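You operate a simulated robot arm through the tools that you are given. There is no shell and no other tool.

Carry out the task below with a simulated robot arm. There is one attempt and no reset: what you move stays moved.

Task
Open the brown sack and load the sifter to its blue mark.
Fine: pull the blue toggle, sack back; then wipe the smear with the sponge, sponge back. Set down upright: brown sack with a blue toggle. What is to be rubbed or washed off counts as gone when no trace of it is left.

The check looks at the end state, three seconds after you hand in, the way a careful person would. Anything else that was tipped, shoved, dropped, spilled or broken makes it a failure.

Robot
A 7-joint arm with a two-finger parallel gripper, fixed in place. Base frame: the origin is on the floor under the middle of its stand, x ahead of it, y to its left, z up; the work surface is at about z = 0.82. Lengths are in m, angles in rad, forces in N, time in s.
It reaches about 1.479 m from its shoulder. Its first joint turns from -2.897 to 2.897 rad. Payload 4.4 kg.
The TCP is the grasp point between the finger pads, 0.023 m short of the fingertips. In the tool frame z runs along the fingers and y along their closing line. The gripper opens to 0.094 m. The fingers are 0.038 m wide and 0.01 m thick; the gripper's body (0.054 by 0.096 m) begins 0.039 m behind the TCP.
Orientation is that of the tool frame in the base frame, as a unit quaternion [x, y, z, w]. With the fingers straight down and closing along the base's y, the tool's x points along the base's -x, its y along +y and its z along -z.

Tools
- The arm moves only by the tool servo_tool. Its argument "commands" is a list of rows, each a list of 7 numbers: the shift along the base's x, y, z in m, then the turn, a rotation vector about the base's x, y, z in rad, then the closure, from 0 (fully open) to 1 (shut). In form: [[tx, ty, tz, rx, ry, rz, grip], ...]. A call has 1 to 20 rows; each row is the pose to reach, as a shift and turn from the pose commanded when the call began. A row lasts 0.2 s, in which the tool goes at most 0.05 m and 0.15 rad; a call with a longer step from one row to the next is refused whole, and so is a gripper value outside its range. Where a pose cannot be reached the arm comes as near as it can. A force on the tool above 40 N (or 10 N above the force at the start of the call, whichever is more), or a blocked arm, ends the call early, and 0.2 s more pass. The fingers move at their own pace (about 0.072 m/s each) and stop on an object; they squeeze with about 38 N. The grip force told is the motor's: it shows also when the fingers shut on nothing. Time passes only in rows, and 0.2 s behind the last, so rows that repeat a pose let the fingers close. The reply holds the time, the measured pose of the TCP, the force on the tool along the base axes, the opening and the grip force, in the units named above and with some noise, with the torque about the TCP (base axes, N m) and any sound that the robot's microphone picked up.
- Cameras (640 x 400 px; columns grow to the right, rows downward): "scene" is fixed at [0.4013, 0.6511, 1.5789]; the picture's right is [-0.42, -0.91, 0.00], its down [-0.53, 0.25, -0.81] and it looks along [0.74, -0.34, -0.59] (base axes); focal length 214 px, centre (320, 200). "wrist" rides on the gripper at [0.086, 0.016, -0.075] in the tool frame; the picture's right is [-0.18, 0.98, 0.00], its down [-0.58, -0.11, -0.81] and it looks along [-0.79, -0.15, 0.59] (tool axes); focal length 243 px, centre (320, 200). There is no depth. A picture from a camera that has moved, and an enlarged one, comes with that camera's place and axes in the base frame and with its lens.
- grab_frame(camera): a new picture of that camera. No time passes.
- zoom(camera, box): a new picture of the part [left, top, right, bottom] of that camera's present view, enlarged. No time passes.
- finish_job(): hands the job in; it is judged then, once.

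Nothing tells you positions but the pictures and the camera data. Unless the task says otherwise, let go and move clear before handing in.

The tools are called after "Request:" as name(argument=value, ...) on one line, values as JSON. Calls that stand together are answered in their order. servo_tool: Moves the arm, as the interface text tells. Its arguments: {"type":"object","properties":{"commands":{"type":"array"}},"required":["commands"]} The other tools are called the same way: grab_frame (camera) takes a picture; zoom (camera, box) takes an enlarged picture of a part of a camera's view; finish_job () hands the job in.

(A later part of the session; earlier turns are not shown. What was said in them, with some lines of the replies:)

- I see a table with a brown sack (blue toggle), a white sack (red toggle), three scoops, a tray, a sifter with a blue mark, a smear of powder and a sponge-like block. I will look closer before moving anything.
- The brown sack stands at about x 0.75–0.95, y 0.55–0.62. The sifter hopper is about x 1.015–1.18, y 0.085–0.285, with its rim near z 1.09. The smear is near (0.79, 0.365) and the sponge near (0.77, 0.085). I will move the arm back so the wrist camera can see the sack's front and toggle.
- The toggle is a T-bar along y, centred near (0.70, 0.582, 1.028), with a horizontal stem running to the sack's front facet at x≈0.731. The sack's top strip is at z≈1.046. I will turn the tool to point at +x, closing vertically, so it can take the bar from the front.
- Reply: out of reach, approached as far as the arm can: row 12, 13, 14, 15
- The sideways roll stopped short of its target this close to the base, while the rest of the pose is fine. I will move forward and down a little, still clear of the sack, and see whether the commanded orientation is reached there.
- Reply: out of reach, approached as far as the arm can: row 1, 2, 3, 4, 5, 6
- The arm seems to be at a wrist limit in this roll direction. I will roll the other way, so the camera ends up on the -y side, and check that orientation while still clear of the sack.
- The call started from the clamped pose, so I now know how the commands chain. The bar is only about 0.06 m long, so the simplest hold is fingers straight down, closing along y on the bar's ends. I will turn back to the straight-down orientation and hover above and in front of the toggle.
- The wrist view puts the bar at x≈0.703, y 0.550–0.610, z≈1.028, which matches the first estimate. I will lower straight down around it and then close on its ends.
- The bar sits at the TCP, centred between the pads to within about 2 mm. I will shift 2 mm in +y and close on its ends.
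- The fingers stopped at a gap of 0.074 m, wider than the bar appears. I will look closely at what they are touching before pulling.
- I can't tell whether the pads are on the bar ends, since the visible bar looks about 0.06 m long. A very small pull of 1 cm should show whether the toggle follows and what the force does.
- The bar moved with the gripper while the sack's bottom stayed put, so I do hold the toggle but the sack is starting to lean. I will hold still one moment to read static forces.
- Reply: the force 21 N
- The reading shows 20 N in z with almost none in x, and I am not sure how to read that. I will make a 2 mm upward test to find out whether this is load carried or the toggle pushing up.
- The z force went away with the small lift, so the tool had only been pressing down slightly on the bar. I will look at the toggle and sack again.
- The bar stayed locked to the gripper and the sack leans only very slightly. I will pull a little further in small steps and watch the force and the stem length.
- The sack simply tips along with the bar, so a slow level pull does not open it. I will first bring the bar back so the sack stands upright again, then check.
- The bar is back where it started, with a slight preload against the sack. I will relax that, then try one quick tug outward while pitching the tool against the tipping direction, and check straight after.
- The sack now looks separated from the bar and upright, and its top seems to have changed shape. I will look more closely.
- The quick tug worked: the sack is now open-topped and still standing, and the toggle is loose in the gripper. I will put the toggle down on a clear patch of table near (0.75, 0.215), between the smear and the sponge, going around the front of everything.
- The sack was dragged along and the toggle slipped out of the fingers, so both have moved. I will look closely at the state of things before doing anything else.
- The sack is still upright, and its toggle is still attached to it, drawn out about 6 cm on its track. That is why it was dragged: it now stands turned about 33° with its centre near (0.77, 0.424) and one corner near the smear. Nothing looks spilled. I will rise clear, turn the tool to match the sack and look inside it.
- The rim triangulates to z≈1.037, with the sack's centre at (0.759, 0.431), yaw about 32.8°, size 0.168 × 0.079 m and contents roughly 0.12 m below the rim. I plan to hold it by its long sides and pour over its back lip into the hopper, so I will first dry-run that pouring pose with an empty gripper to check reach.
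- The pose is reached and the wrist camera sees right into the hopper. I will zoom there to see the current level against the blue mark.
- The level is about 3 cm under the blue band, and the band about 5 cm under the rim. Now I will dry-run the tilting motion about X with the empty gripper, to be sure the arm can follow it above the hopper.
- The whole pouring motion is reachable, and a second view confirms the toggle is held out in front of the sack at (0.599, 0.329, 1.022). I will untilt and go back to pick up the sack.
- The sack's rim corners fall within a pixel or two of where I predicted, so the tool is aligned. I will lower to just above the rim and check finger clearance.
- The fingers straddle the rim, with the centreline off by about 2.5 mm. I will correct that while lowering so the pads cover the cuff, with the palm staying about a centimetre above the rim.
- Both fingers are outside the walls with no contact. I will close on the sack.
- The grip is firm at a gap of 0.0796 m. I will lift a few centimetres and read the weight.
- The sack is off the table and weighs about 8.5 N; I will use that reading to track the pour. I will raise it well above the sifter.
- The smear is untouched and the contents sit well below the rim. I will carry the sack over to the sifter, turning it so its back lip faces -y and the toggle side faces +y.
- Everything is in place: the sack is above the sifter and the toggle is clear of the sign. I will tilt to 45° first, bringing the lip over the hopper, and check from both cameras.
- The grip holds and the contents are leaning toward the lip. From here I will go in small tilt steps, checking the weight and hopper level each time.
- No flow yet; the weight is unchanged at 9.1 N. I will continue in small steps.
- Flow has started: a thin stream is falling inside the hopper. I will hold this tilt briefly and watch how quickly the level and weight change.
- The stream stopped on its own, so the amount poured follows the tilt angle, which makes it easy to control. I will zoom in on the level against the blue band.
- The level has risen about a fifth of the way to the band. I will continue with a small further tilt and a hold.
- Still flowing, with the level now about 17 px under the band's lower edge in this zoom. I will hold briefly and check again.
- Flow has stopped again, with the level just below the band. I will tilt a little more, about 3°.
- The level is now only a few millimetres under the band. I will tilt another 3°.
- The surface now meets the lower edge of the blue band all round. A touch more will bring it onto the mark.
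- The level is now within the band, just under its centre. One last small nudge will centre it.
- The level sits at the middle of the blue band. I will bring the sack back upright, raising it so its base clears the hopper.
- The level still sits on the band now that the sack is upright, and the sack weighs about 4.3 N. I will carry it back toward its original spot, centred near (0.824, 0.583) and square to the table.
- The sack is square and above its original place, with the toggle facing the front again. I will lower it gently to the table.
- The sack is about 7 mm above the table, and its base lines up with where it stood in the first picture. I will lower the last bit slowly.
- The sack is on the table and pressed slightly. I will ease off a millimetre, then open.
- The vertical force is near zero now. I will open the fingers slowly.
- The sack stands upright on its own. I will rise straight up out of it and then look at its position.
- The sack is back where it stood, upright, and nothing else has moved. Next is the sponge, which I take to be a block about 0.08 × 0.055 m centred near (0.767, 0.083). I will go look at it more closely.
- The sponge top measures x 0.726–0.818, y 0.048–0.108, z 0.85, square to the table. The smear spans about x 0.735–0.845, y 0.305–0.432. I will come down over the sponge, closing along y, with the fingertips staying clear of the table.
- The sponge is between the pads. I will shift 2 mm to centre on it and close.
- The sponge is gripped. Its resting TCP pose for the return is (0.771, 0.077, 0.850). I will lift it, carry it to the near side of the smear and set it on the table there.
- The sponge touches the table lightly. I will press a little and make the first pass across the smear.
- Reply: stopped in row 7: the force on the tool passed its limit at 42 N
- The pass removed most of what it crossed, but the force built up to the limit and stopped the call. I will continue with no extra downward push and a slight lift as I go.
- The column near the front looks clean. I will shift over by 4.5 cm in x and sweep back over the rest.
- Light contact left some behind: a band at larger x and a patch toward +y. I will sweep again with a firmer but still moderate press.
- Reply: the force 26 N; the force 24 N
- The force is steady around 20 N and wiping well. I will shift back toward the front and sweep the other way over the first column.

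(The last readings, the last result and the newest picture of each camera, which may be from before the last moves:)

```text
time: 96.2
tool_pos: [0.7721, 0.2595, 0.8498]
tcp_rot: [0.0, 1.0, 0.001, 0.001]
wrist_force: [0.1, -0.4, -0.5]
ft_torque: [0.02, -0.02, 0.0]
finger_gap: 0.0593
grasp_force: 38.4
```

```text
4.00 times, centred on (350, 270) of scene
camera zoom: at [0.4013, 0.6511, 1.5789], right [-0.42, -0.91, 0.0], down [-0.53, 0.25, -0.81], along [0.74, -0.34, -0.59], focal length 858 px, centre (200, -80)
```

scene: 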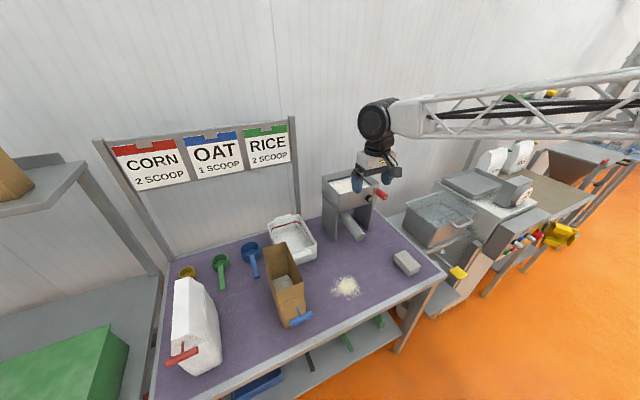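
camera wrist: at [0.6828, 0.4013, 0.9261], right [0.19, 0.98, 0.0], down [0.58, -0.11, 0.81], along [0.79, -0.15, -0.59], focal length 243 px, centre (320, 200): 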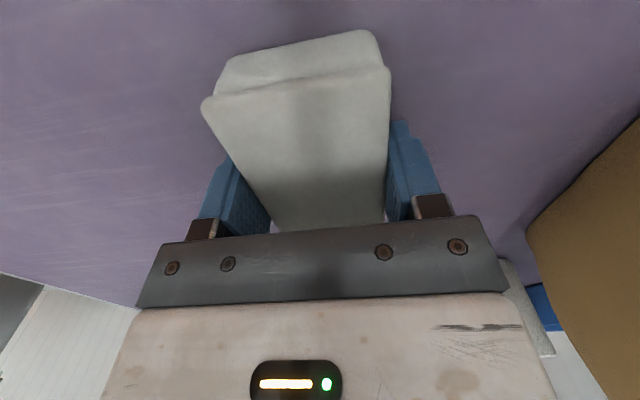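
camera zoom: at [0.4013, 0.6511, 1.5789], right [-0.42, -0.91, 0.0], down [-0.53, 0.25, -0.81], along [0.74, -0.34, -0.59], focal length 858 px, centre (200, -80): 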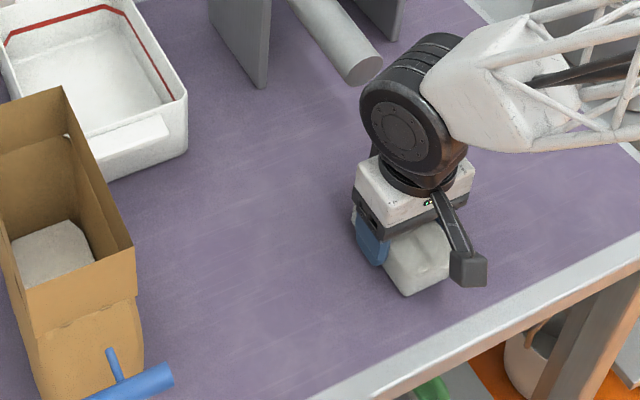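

The table looks clean at this scale. I will zoom in hard over the whole area to check for any trace.

Request:
zoom(camera="scene", box=[315, 260, 375, 310])

Request:
zoom(camera="scene", box=[330, 265, 360, 290])

Request:
zoom(camera="scene", box=[345, 245, 385, 280])

Request:
zoom(camera="scene", box=[320, 280, 360, 310])

```text
8.00 times, centred on (345, 285) of scene
camera zoom: at [0.4013, 0.6511, 1.5789], right [-0.42, -0.91, 0.0], down [-0.53, 0.25, -0.81], along [0.74, -0.34, -0.59], focal length 1716 px, centre (120, -480)
```

zoom: 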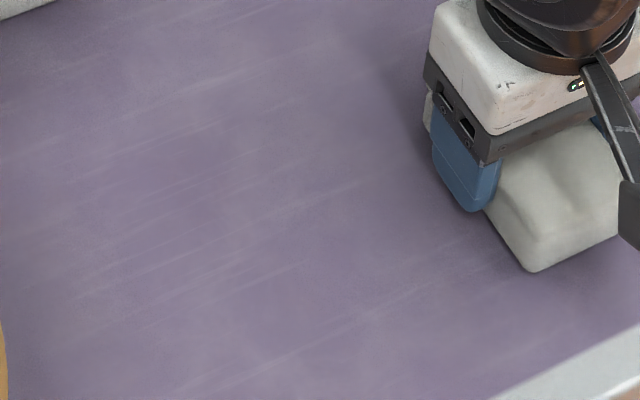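

```text
16.00 times, centred on (345, 278) of scene
camera zoom: at [0.4013, 0.6511, 1.5789], right [-0.42, -0.91, 0.0], down [-0.53, 0.25, -0.81], along [0.74, -0.34, -0.59], focal length 3432 px, centre (-80, -1040)
```

zoom: 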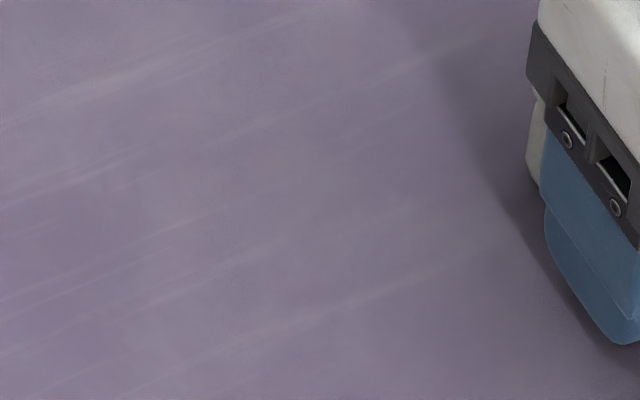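

```text
11.43 times, centred on (365, 262) of scene
camera zoom: at [0.4013, 0.6511, 1.5789], right [-0.42, -0.91, 0.0], down [-0.53, 0.25, -0.81], along [0.74, -0.34, -0.59], focal length 2451 px, centre (-194, -514)
```

zoom: 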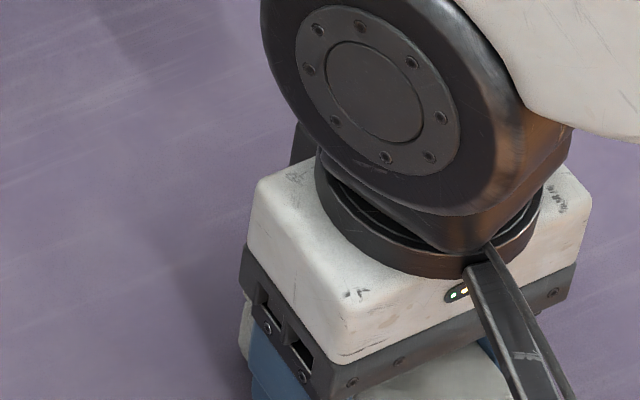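

```text
13.33 times, centred on (340, 295) of scene
camera zoom: at [0.4013, 0.6511, 1.5789], right [-0.42, -0.91, 0.0], down [-0.53, 0.25, -0.81], along [0.74, -0.34, -0.59], focal length 2860 px, centre (53, -1067)
```

zoom: 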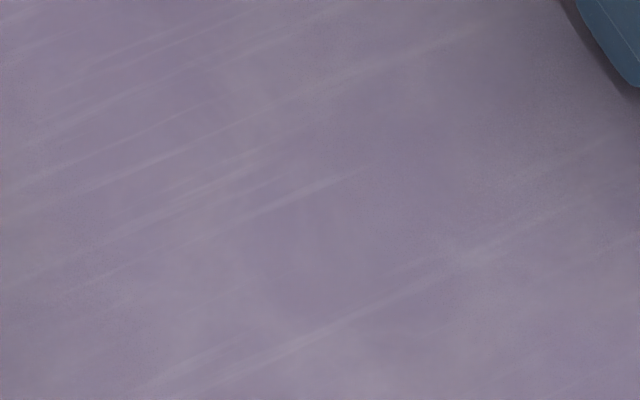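

It looks clean at high zoom. For good measure I will make one more firm pass down the middle before putting the sponge back.

Request:
servo_tool(commands=[[0.015, 0.0, -0.0008, 0, 0, 0, 1.0], [0.02, 0.02, -0.001, 0, 0, 0, 1.0], [0.02, 0.04, -0.001, 0, 0, 0, 1.0], [0.02, 0.06, -0.001, 0, 0, 0, 1.0], [0.02, 0.08, -0.001, 0, 0, 0, 1.0]])

Request:
servo_tool(commands=[[0, 0.02, 0.0002, 0, 0, 0, 1.0], [0, 0.04, 0.0003, 0, 0, 0, 1.0], [0, 0.06, 0.0004, 0, 0, 0, 1.0], [0, 0.08, 0.0005, 0, 0, 0, 1.0], [0, 0.095, 0.0005, 0, 0, 0, 1.0]])

```text
time: 97.4
tool_pos: [0.793, 0.3398, 0.8504]
tcp_rot: [0.0, 1.0, 0.0, 0.002]
wrist_force: [0.9, -10.3, 18.8]
ft_torque: [-0.28, 0.24, 0.13]
finger_gap: 0.0592
grasp_force: 38.0
```

```text
time: 98.6
tool_pos: [0.7923, 0.4342, 0.8489]
tcp_rot: [0.0, 1.0, 0.0, 0.001]
wrist_force: [-2.4, -10.1, 24.1]
ft_torque: [-0.21, 0.15, 0.09]
finger_gap: 0.0592
grasp_force: 38.1
```

That pass is done. I will lift the sponge and carry it back to its original spot.

Request:
servo_tool(commands=[[0, 0, 0.02, 0, 0, 0, 1.0], [0, 0, 0.06, 0, 0, 0, 1.0], [-0.003, -0.04, 0.07, 0, 0, 0, 1.0], [-0.006, -0.085, 0.07, 0, 0, 0, 1.0], [-0.009, -0.13, 0.07, 0, 0, 0, 1.0], [-0.012, -0.175, 0.07, 0, 0, 0, 1.0], [-0.015, -0.22, 0.07, 0, 0, 0, 1.0], [-0.018, -0.265, 0.07, 0, 0, 0, 1.0], [-0.021, -0.31, 0.07, 0, 0, 0, 1.0], [-0.0215, -0.35, 0.07, 0, 0, 0, 1.0], [-0.0215, -0.3574, 0.05, 0, 0, 0, 1.0], [-0.0215, -0.3574, 0.03, 0, 0, 0, 1.0], [-0.0215, -0.3574, 0.012, 0, 0, 0, 1.0], [-0.0215, -0.3574, 0.012, 0, 0, 0, 1.0]])

Request:
zoom(camera="scene", box=[310, 220, 450, 320])

```text
time: 101.6
tool_pos: [0.7698, 0.079, 0.8614]
tcp_rot: [0.0, 1.0, 0.0, 0.001]
wrist_force: [0.3, -0.2, 0.1]
ft_torque: [0.01, 0.02, -0.02]
finger_gap: 0.0588
grasp_force: 38.1
```

```text
4.00 times, centred on (380, 270) of scene
camera zoom: at [0.4013, 0.6511, 1.5789], right [-0.42, -0.91, 0.0], down [-0.53, 0.25, -0.81], along [0.74, -0.34, -0.59], focal length 858 px, centre (80, -80)
```

zoom: 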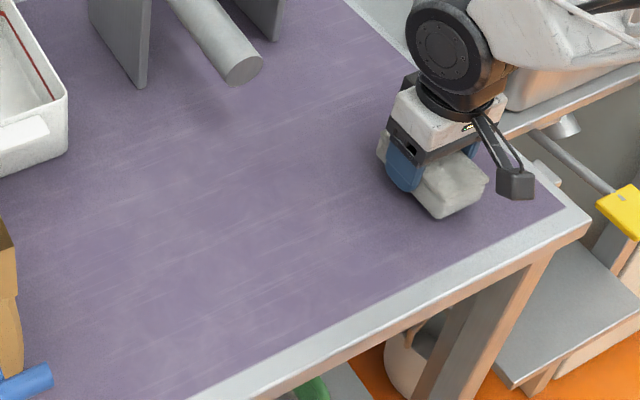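

The smear is gone and the sponge is over its original spot, about 1 cm up. I will lower it gently.

Request:
servo_tool(commands=[[0.001, -0.0018, -0.004, 0, 0, 0, 1.0], [0.001, -0.0018, -0.008, 0, 0, 0, 1.0], [0.001, -0.0018, -0.0105, 0, 0, 0, 1.0], [0.001, -0.0018, -0.0105, 0, 0, 0, 1.0]])

```text
time: 102.6
tool_pos: [0.7715, 0.075, 0.851]
tcp_rot: [0.001, 1.0, -0.001, 0.001]
wrist_force: [0.0, -0.9, 0.0]
ft_torque: [0.02, -0.01, -0.03]
finger_gap: 0.0592
grasp_force: 37.9
```

Request:
servo_tool(commands=[[0, 0.0012, -0.0012, 0, 0, 0, 1.0], [0, 0.0012, -0.0012, 0, 0, 0, 1.0]])

```text
time: 103.2
tool_pos: [0.7712, 0.0775, 0.8503]
tcp_rot: [0.0, 1.0, 0.0, 0.0]
wrist_force: [0.8, -0.5, 2.4]
ft_torque: [-0.01, -0.05, -0.02]
finger_gap: 0.059
grasp_force: 38.2
```

The sponge is touching the table at its recorded pose. I will open slowly and rise straight up.

Request:
servo_tool(commands=[[0, 0, 0, 0, 0, 0, 0.36], [0, 0, 0, 0, 0, 0, 0.3], [0, 0, 0, 0, 0, 0, 0.2], [0, 0, 0, 0, 0, 0, 0.0], [0, 0, 0, 0, 0, 0, 0.0]])

Request:
servo_tool(commands=[[0, 0, 0.02, 0, 0, 0, 0], [0, 0, 0.06, 0, 0, 0, 0], [0, 0, 0.1, 0, 0, 0, 0], [0, 0, 0.145, 0, 0, 0, 0], [0, 0, 0.19, 0, 0, 0, 0], [0, 0, 0.235, 0, 0, 0, 0], [-0.02, 0.02, 0.27, 0, 0, 0, 0], [-0.05, 0.05, 0.29, 0, 0, 0, 0], [-0.085, 0.085, 0.29, 0, 0, 0, 0], [-0.12, 0.12, 0.29, 0, 0, 0, 0], [-0.15, 0.15, 0.29, 0, 0, 0, 0], [-0.18, 0.18, 0.29, 0, 0, 0, 0], [-0.18, 0.18, 0.29, 0, 0, 0, 0]])

Request:
grab_frame(camera="wrist")

Request:
grab_frame(camera="scene")

```text
time: 104.4
tool_pos: [0.7724, 0.0764, 0.85]
tcp_rot: [0.0, 1.0, 0.0, 0.001]
wrist_force: [-0.3, 1.3, 0.3]
ft_torque: [0.02, -0.01, -0.01]
finger_gap: 0.0941
grasp_force: 0.0
```

```text
time: 107.2
tool_pos: [0.5908, 0.2575, 1.1413]
tcp_rot: [0.0, 1.0, 0.001, 0.0]
wrist_force: [-0.4, 0.0, -0.7]
ft_torque: [-0.02, 0.0, 0.05]
finger_gap: 0.0944
grasp_force: 0.0
```

```text
taken
camera wrist: at [0.5044, 0.2736, 1.2168], right [0.18, 0.98, 0.0], down [0.58, -0.11, 0.81], along [0.79, -0.15, -0.59], focal length 243 px, centre (320, 200)
```

wrist: 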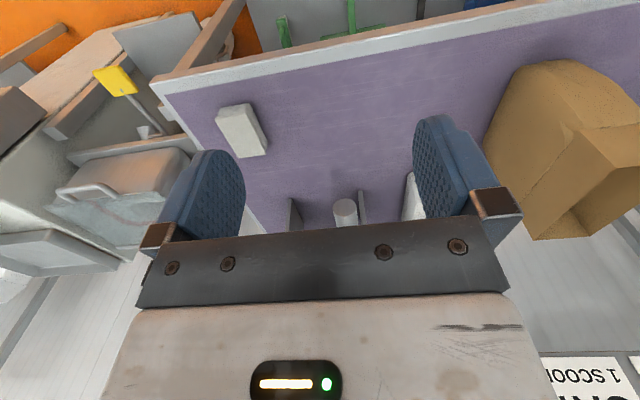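

```text
taken
```

scene: 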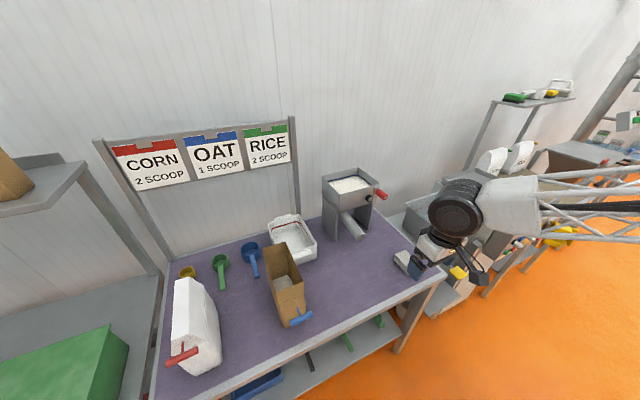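

The sponge is released. I will move the arm up and clear, toward its starting position, and check everything.

Request:
servo_tool(commands=[[0, 0, 0.045, 0, 0, 0, 0], [0, 0, 0.09, 0, 0, 0, 0], [0, 0, 0.135, 0, 0, 0, 0], [0.01, 0.01, 0.18, 0, 0, 0, 0], [0.03, 0.02, 0.22, 0, 0, 0, 0], [0.06, 0.03, 0.25, 0, 0, 0, 0], [0.08, 0.045, 0.28, 0, 0, 0, 0], [0.1, 0.06, 0.3, 0, 0, 0, 0], [0.12, 0.074, 0.312, 0, 0, 0, 0], [0.12, 0.074, 0.312, 0, 0, 0, 0]])

Request:
grab_frame(camera="scene")

Request:
grab_frame(camera="wrist")

Request:
zoom(camera="scene", box=[310, 150, 400, 210])

Request:
zoom(camera="scene", box=[310, 230, 450, 330])

Request:
zoom(camera="scene", box=[150, 210, 340, 380])

```text
time: 109.4
tool_pos: [0.7138, 0.3311, 1.4526]
tcp_rot: [-0.001, 1.0, 0.001, 0.001]
wrist_force: [0.0, 0.5, -0.1]
ft_torque: [0.0, -0.01, 0.02]
finger_gap: 0.0942
grasp_force: 0.0
```

```text
taken
```

scene: 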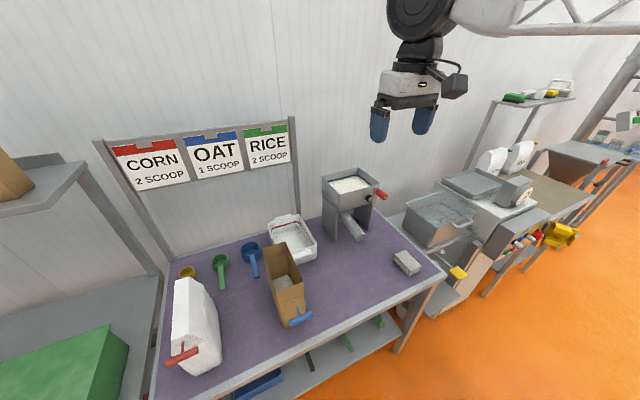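

```text
taken
camera wrist: at [0.628, 0.3477, 1.5278], right [0.18, 0.98, 0.0], down [0.58, -0.11, 0.81], along [0.79, -0.15, -0.59], focal length 243 px, centre (320, 200)
```

wrist: 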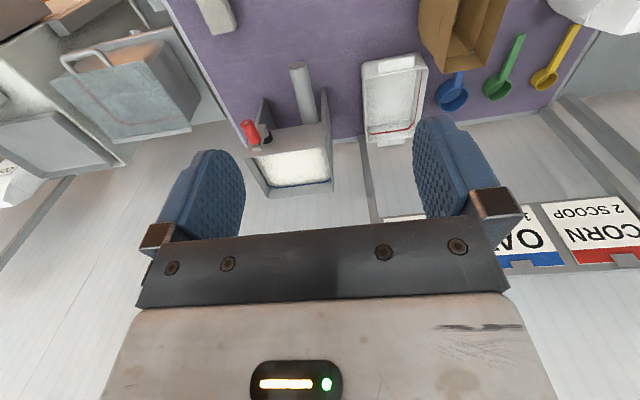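

```text
6.67 times, centred on (355, 180) of scene
camera zoom: at [0.4013, 0.6511, 1.5789], right [-0.42, -0.91, 0.0], down [-0.53, 0.25, -0.81], along [0.74, -0.34, -0.59], focal length 1430 px, centre (87, 333)
```

zoom: 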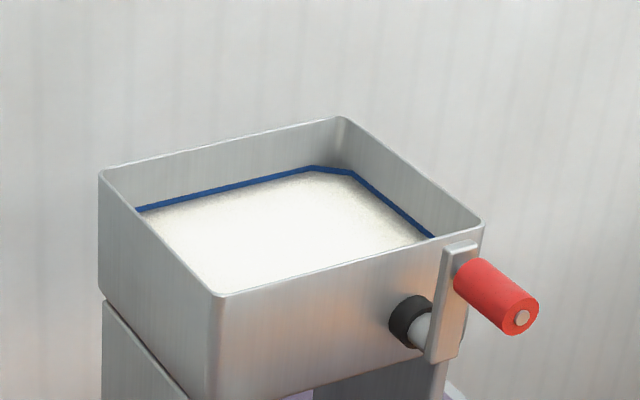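

```text
4.00 times, centred on (380, 280) of scene
camera zoom: at [0.4013, 0.6511, 1.5789], right [-0.42, -0.91, 0.0], down [-0.53, 0.25, -0.81], along [0.74, -0.34, -0.59], focal length 858 px, centre (80, -120)
```

zoom: 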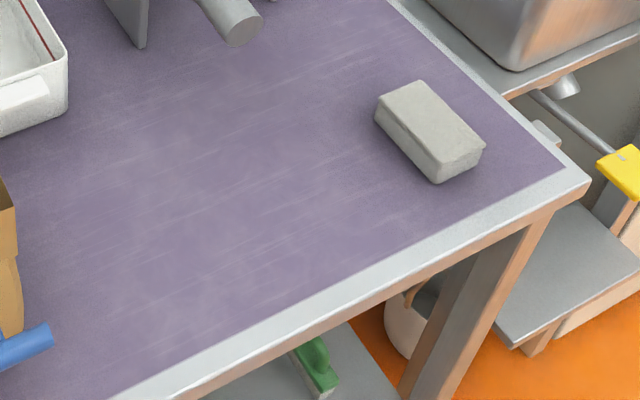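

```text
2.35 times, centred on (245, 295) of scene
camera zoom: at [0.4013, 0.6511, 1.5789], right [-0.42, -0.91, 0.0], down [-0.53, 0.25, -0.81], along [0.74, -0.34, -0.59], focal length 505 px, centre (496, -24)
```

zoom: 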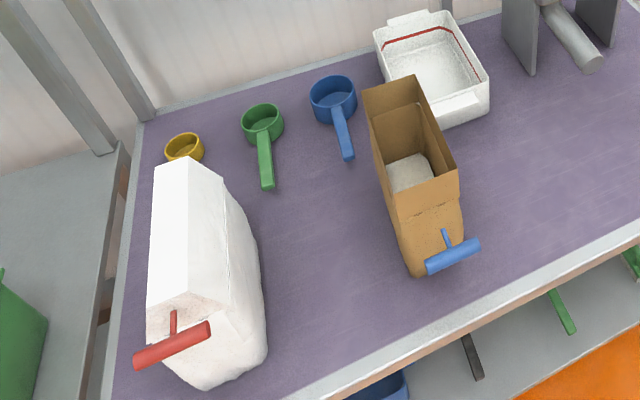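

Everything looks in order. One last close check of the wiped area and around the sifter for any trace or spill.

Request:
zoom(camera="scene", box=[320, 265, 370, 310])

Request:
zoom(camera="scene", box=[300, 200, 400, 265])

Request:
zoom(camera="wrist", box=[180, 0, 480, 200])

Request:
zoom(camera="scene", box=[340, 165, 380, 190])

```text
8.89 times, centred on (345, 288) of scene
camera zoom: at [0.4013, 0.6511, 1.5789], right [-0.42, -0.91, 0.0], down [-0.53, 0.25, -0.81], along [0.74, -0.34, -0.59], focal length 1906 px, centre (98, -578)
```

zoom: 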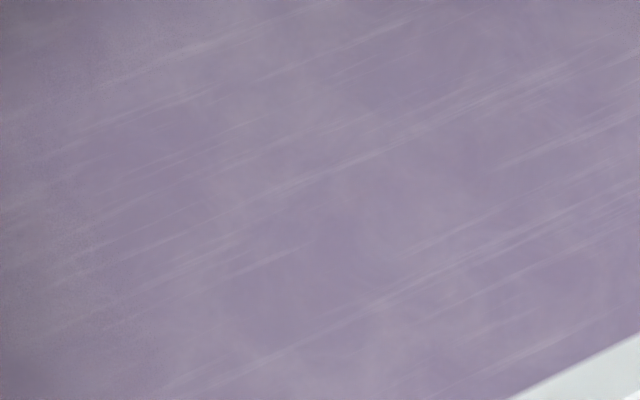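

```text
6.15 times, centred on (350, 232) of scene
camera zoom: at [0.4013, 0.6511, 1.5789], right [-0.42, -0.91, 0.0], down [-0.53, 0.25, -0.81], along [0.74, -0.34, -0.59], focal length 1320 px, centre (135, 0)
```

zoom: 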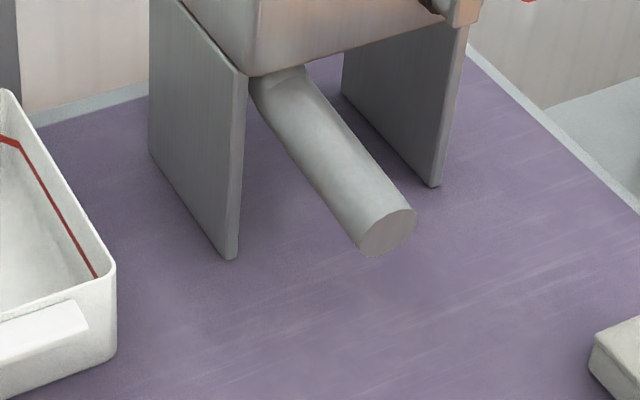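

```text
2.00 times, centred on (330, 100) of wrist
camera zoom: at [0.628, 0.3477, 1.5278], right [0.18, 0.98, 0.0], down [0.58, -0.11, 0.81], along [0.79, -0.15, -0.59], focal length 485 px, centre (300, 400)
```

zoom: 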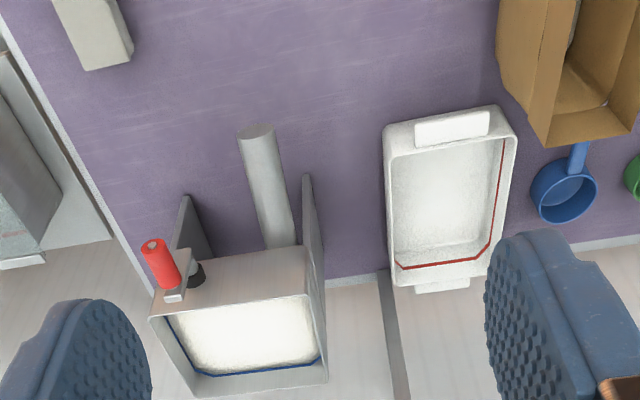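

```text
16.00 times, centred on (360, 178) of scene
camera zoom: at [0.4013, 0.6511, 1.5789], right [-0.42, -0.91, 0.0], down [-0.53, 0.25, -0.81], along [0.74, -0.34, -0.59], focal length 3432 px, centre (-320, 560)
```

zoom: 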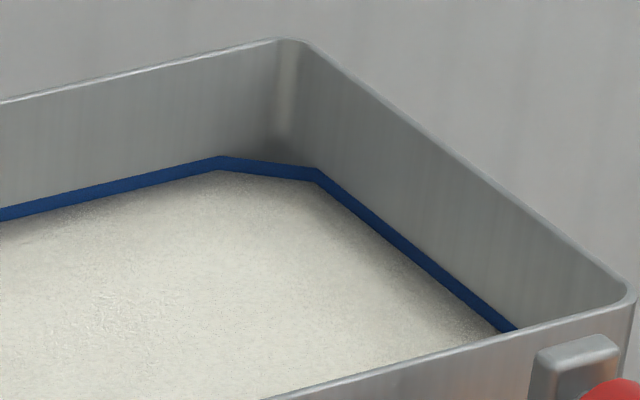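

The sifter is filled to the middle of its blue band, and the opened sack stands upright in its original place. The smear is gone without a trace, the sponge is back where it was, nothing is spilled and the arm is clear. I am handing in the job.

Request:
finish_job()

```text
The job is handed in.
```

I handed the job in. In the last pictures, everything you asked for looks done:

- **Sack:** The brown sack is open and standing upright back in its place. Its blue toggle is still attached, pulled out about 6 cm in front.
- **Sifter:** It is filled to the middle of the blue band. I saw no spill on the table or around the sifter.
- **Smear:** It was wiped off with the sponge, and no trace shows even at high zoom.
- **Sponge:** It is back at its original spot.

One thing went differently from plan. I thought the toggle had come off when I pulled it, but it was still attached. Carrying it away dragged the sack across the table, turned it about 33° and left it at the edge of the smear. It stayed upright, nothing spilled, and I put it back square after pouring, within a few millimetres of where it first stood.

The arm is clear of the table, close to its starting position, and the gripper is open and empty.
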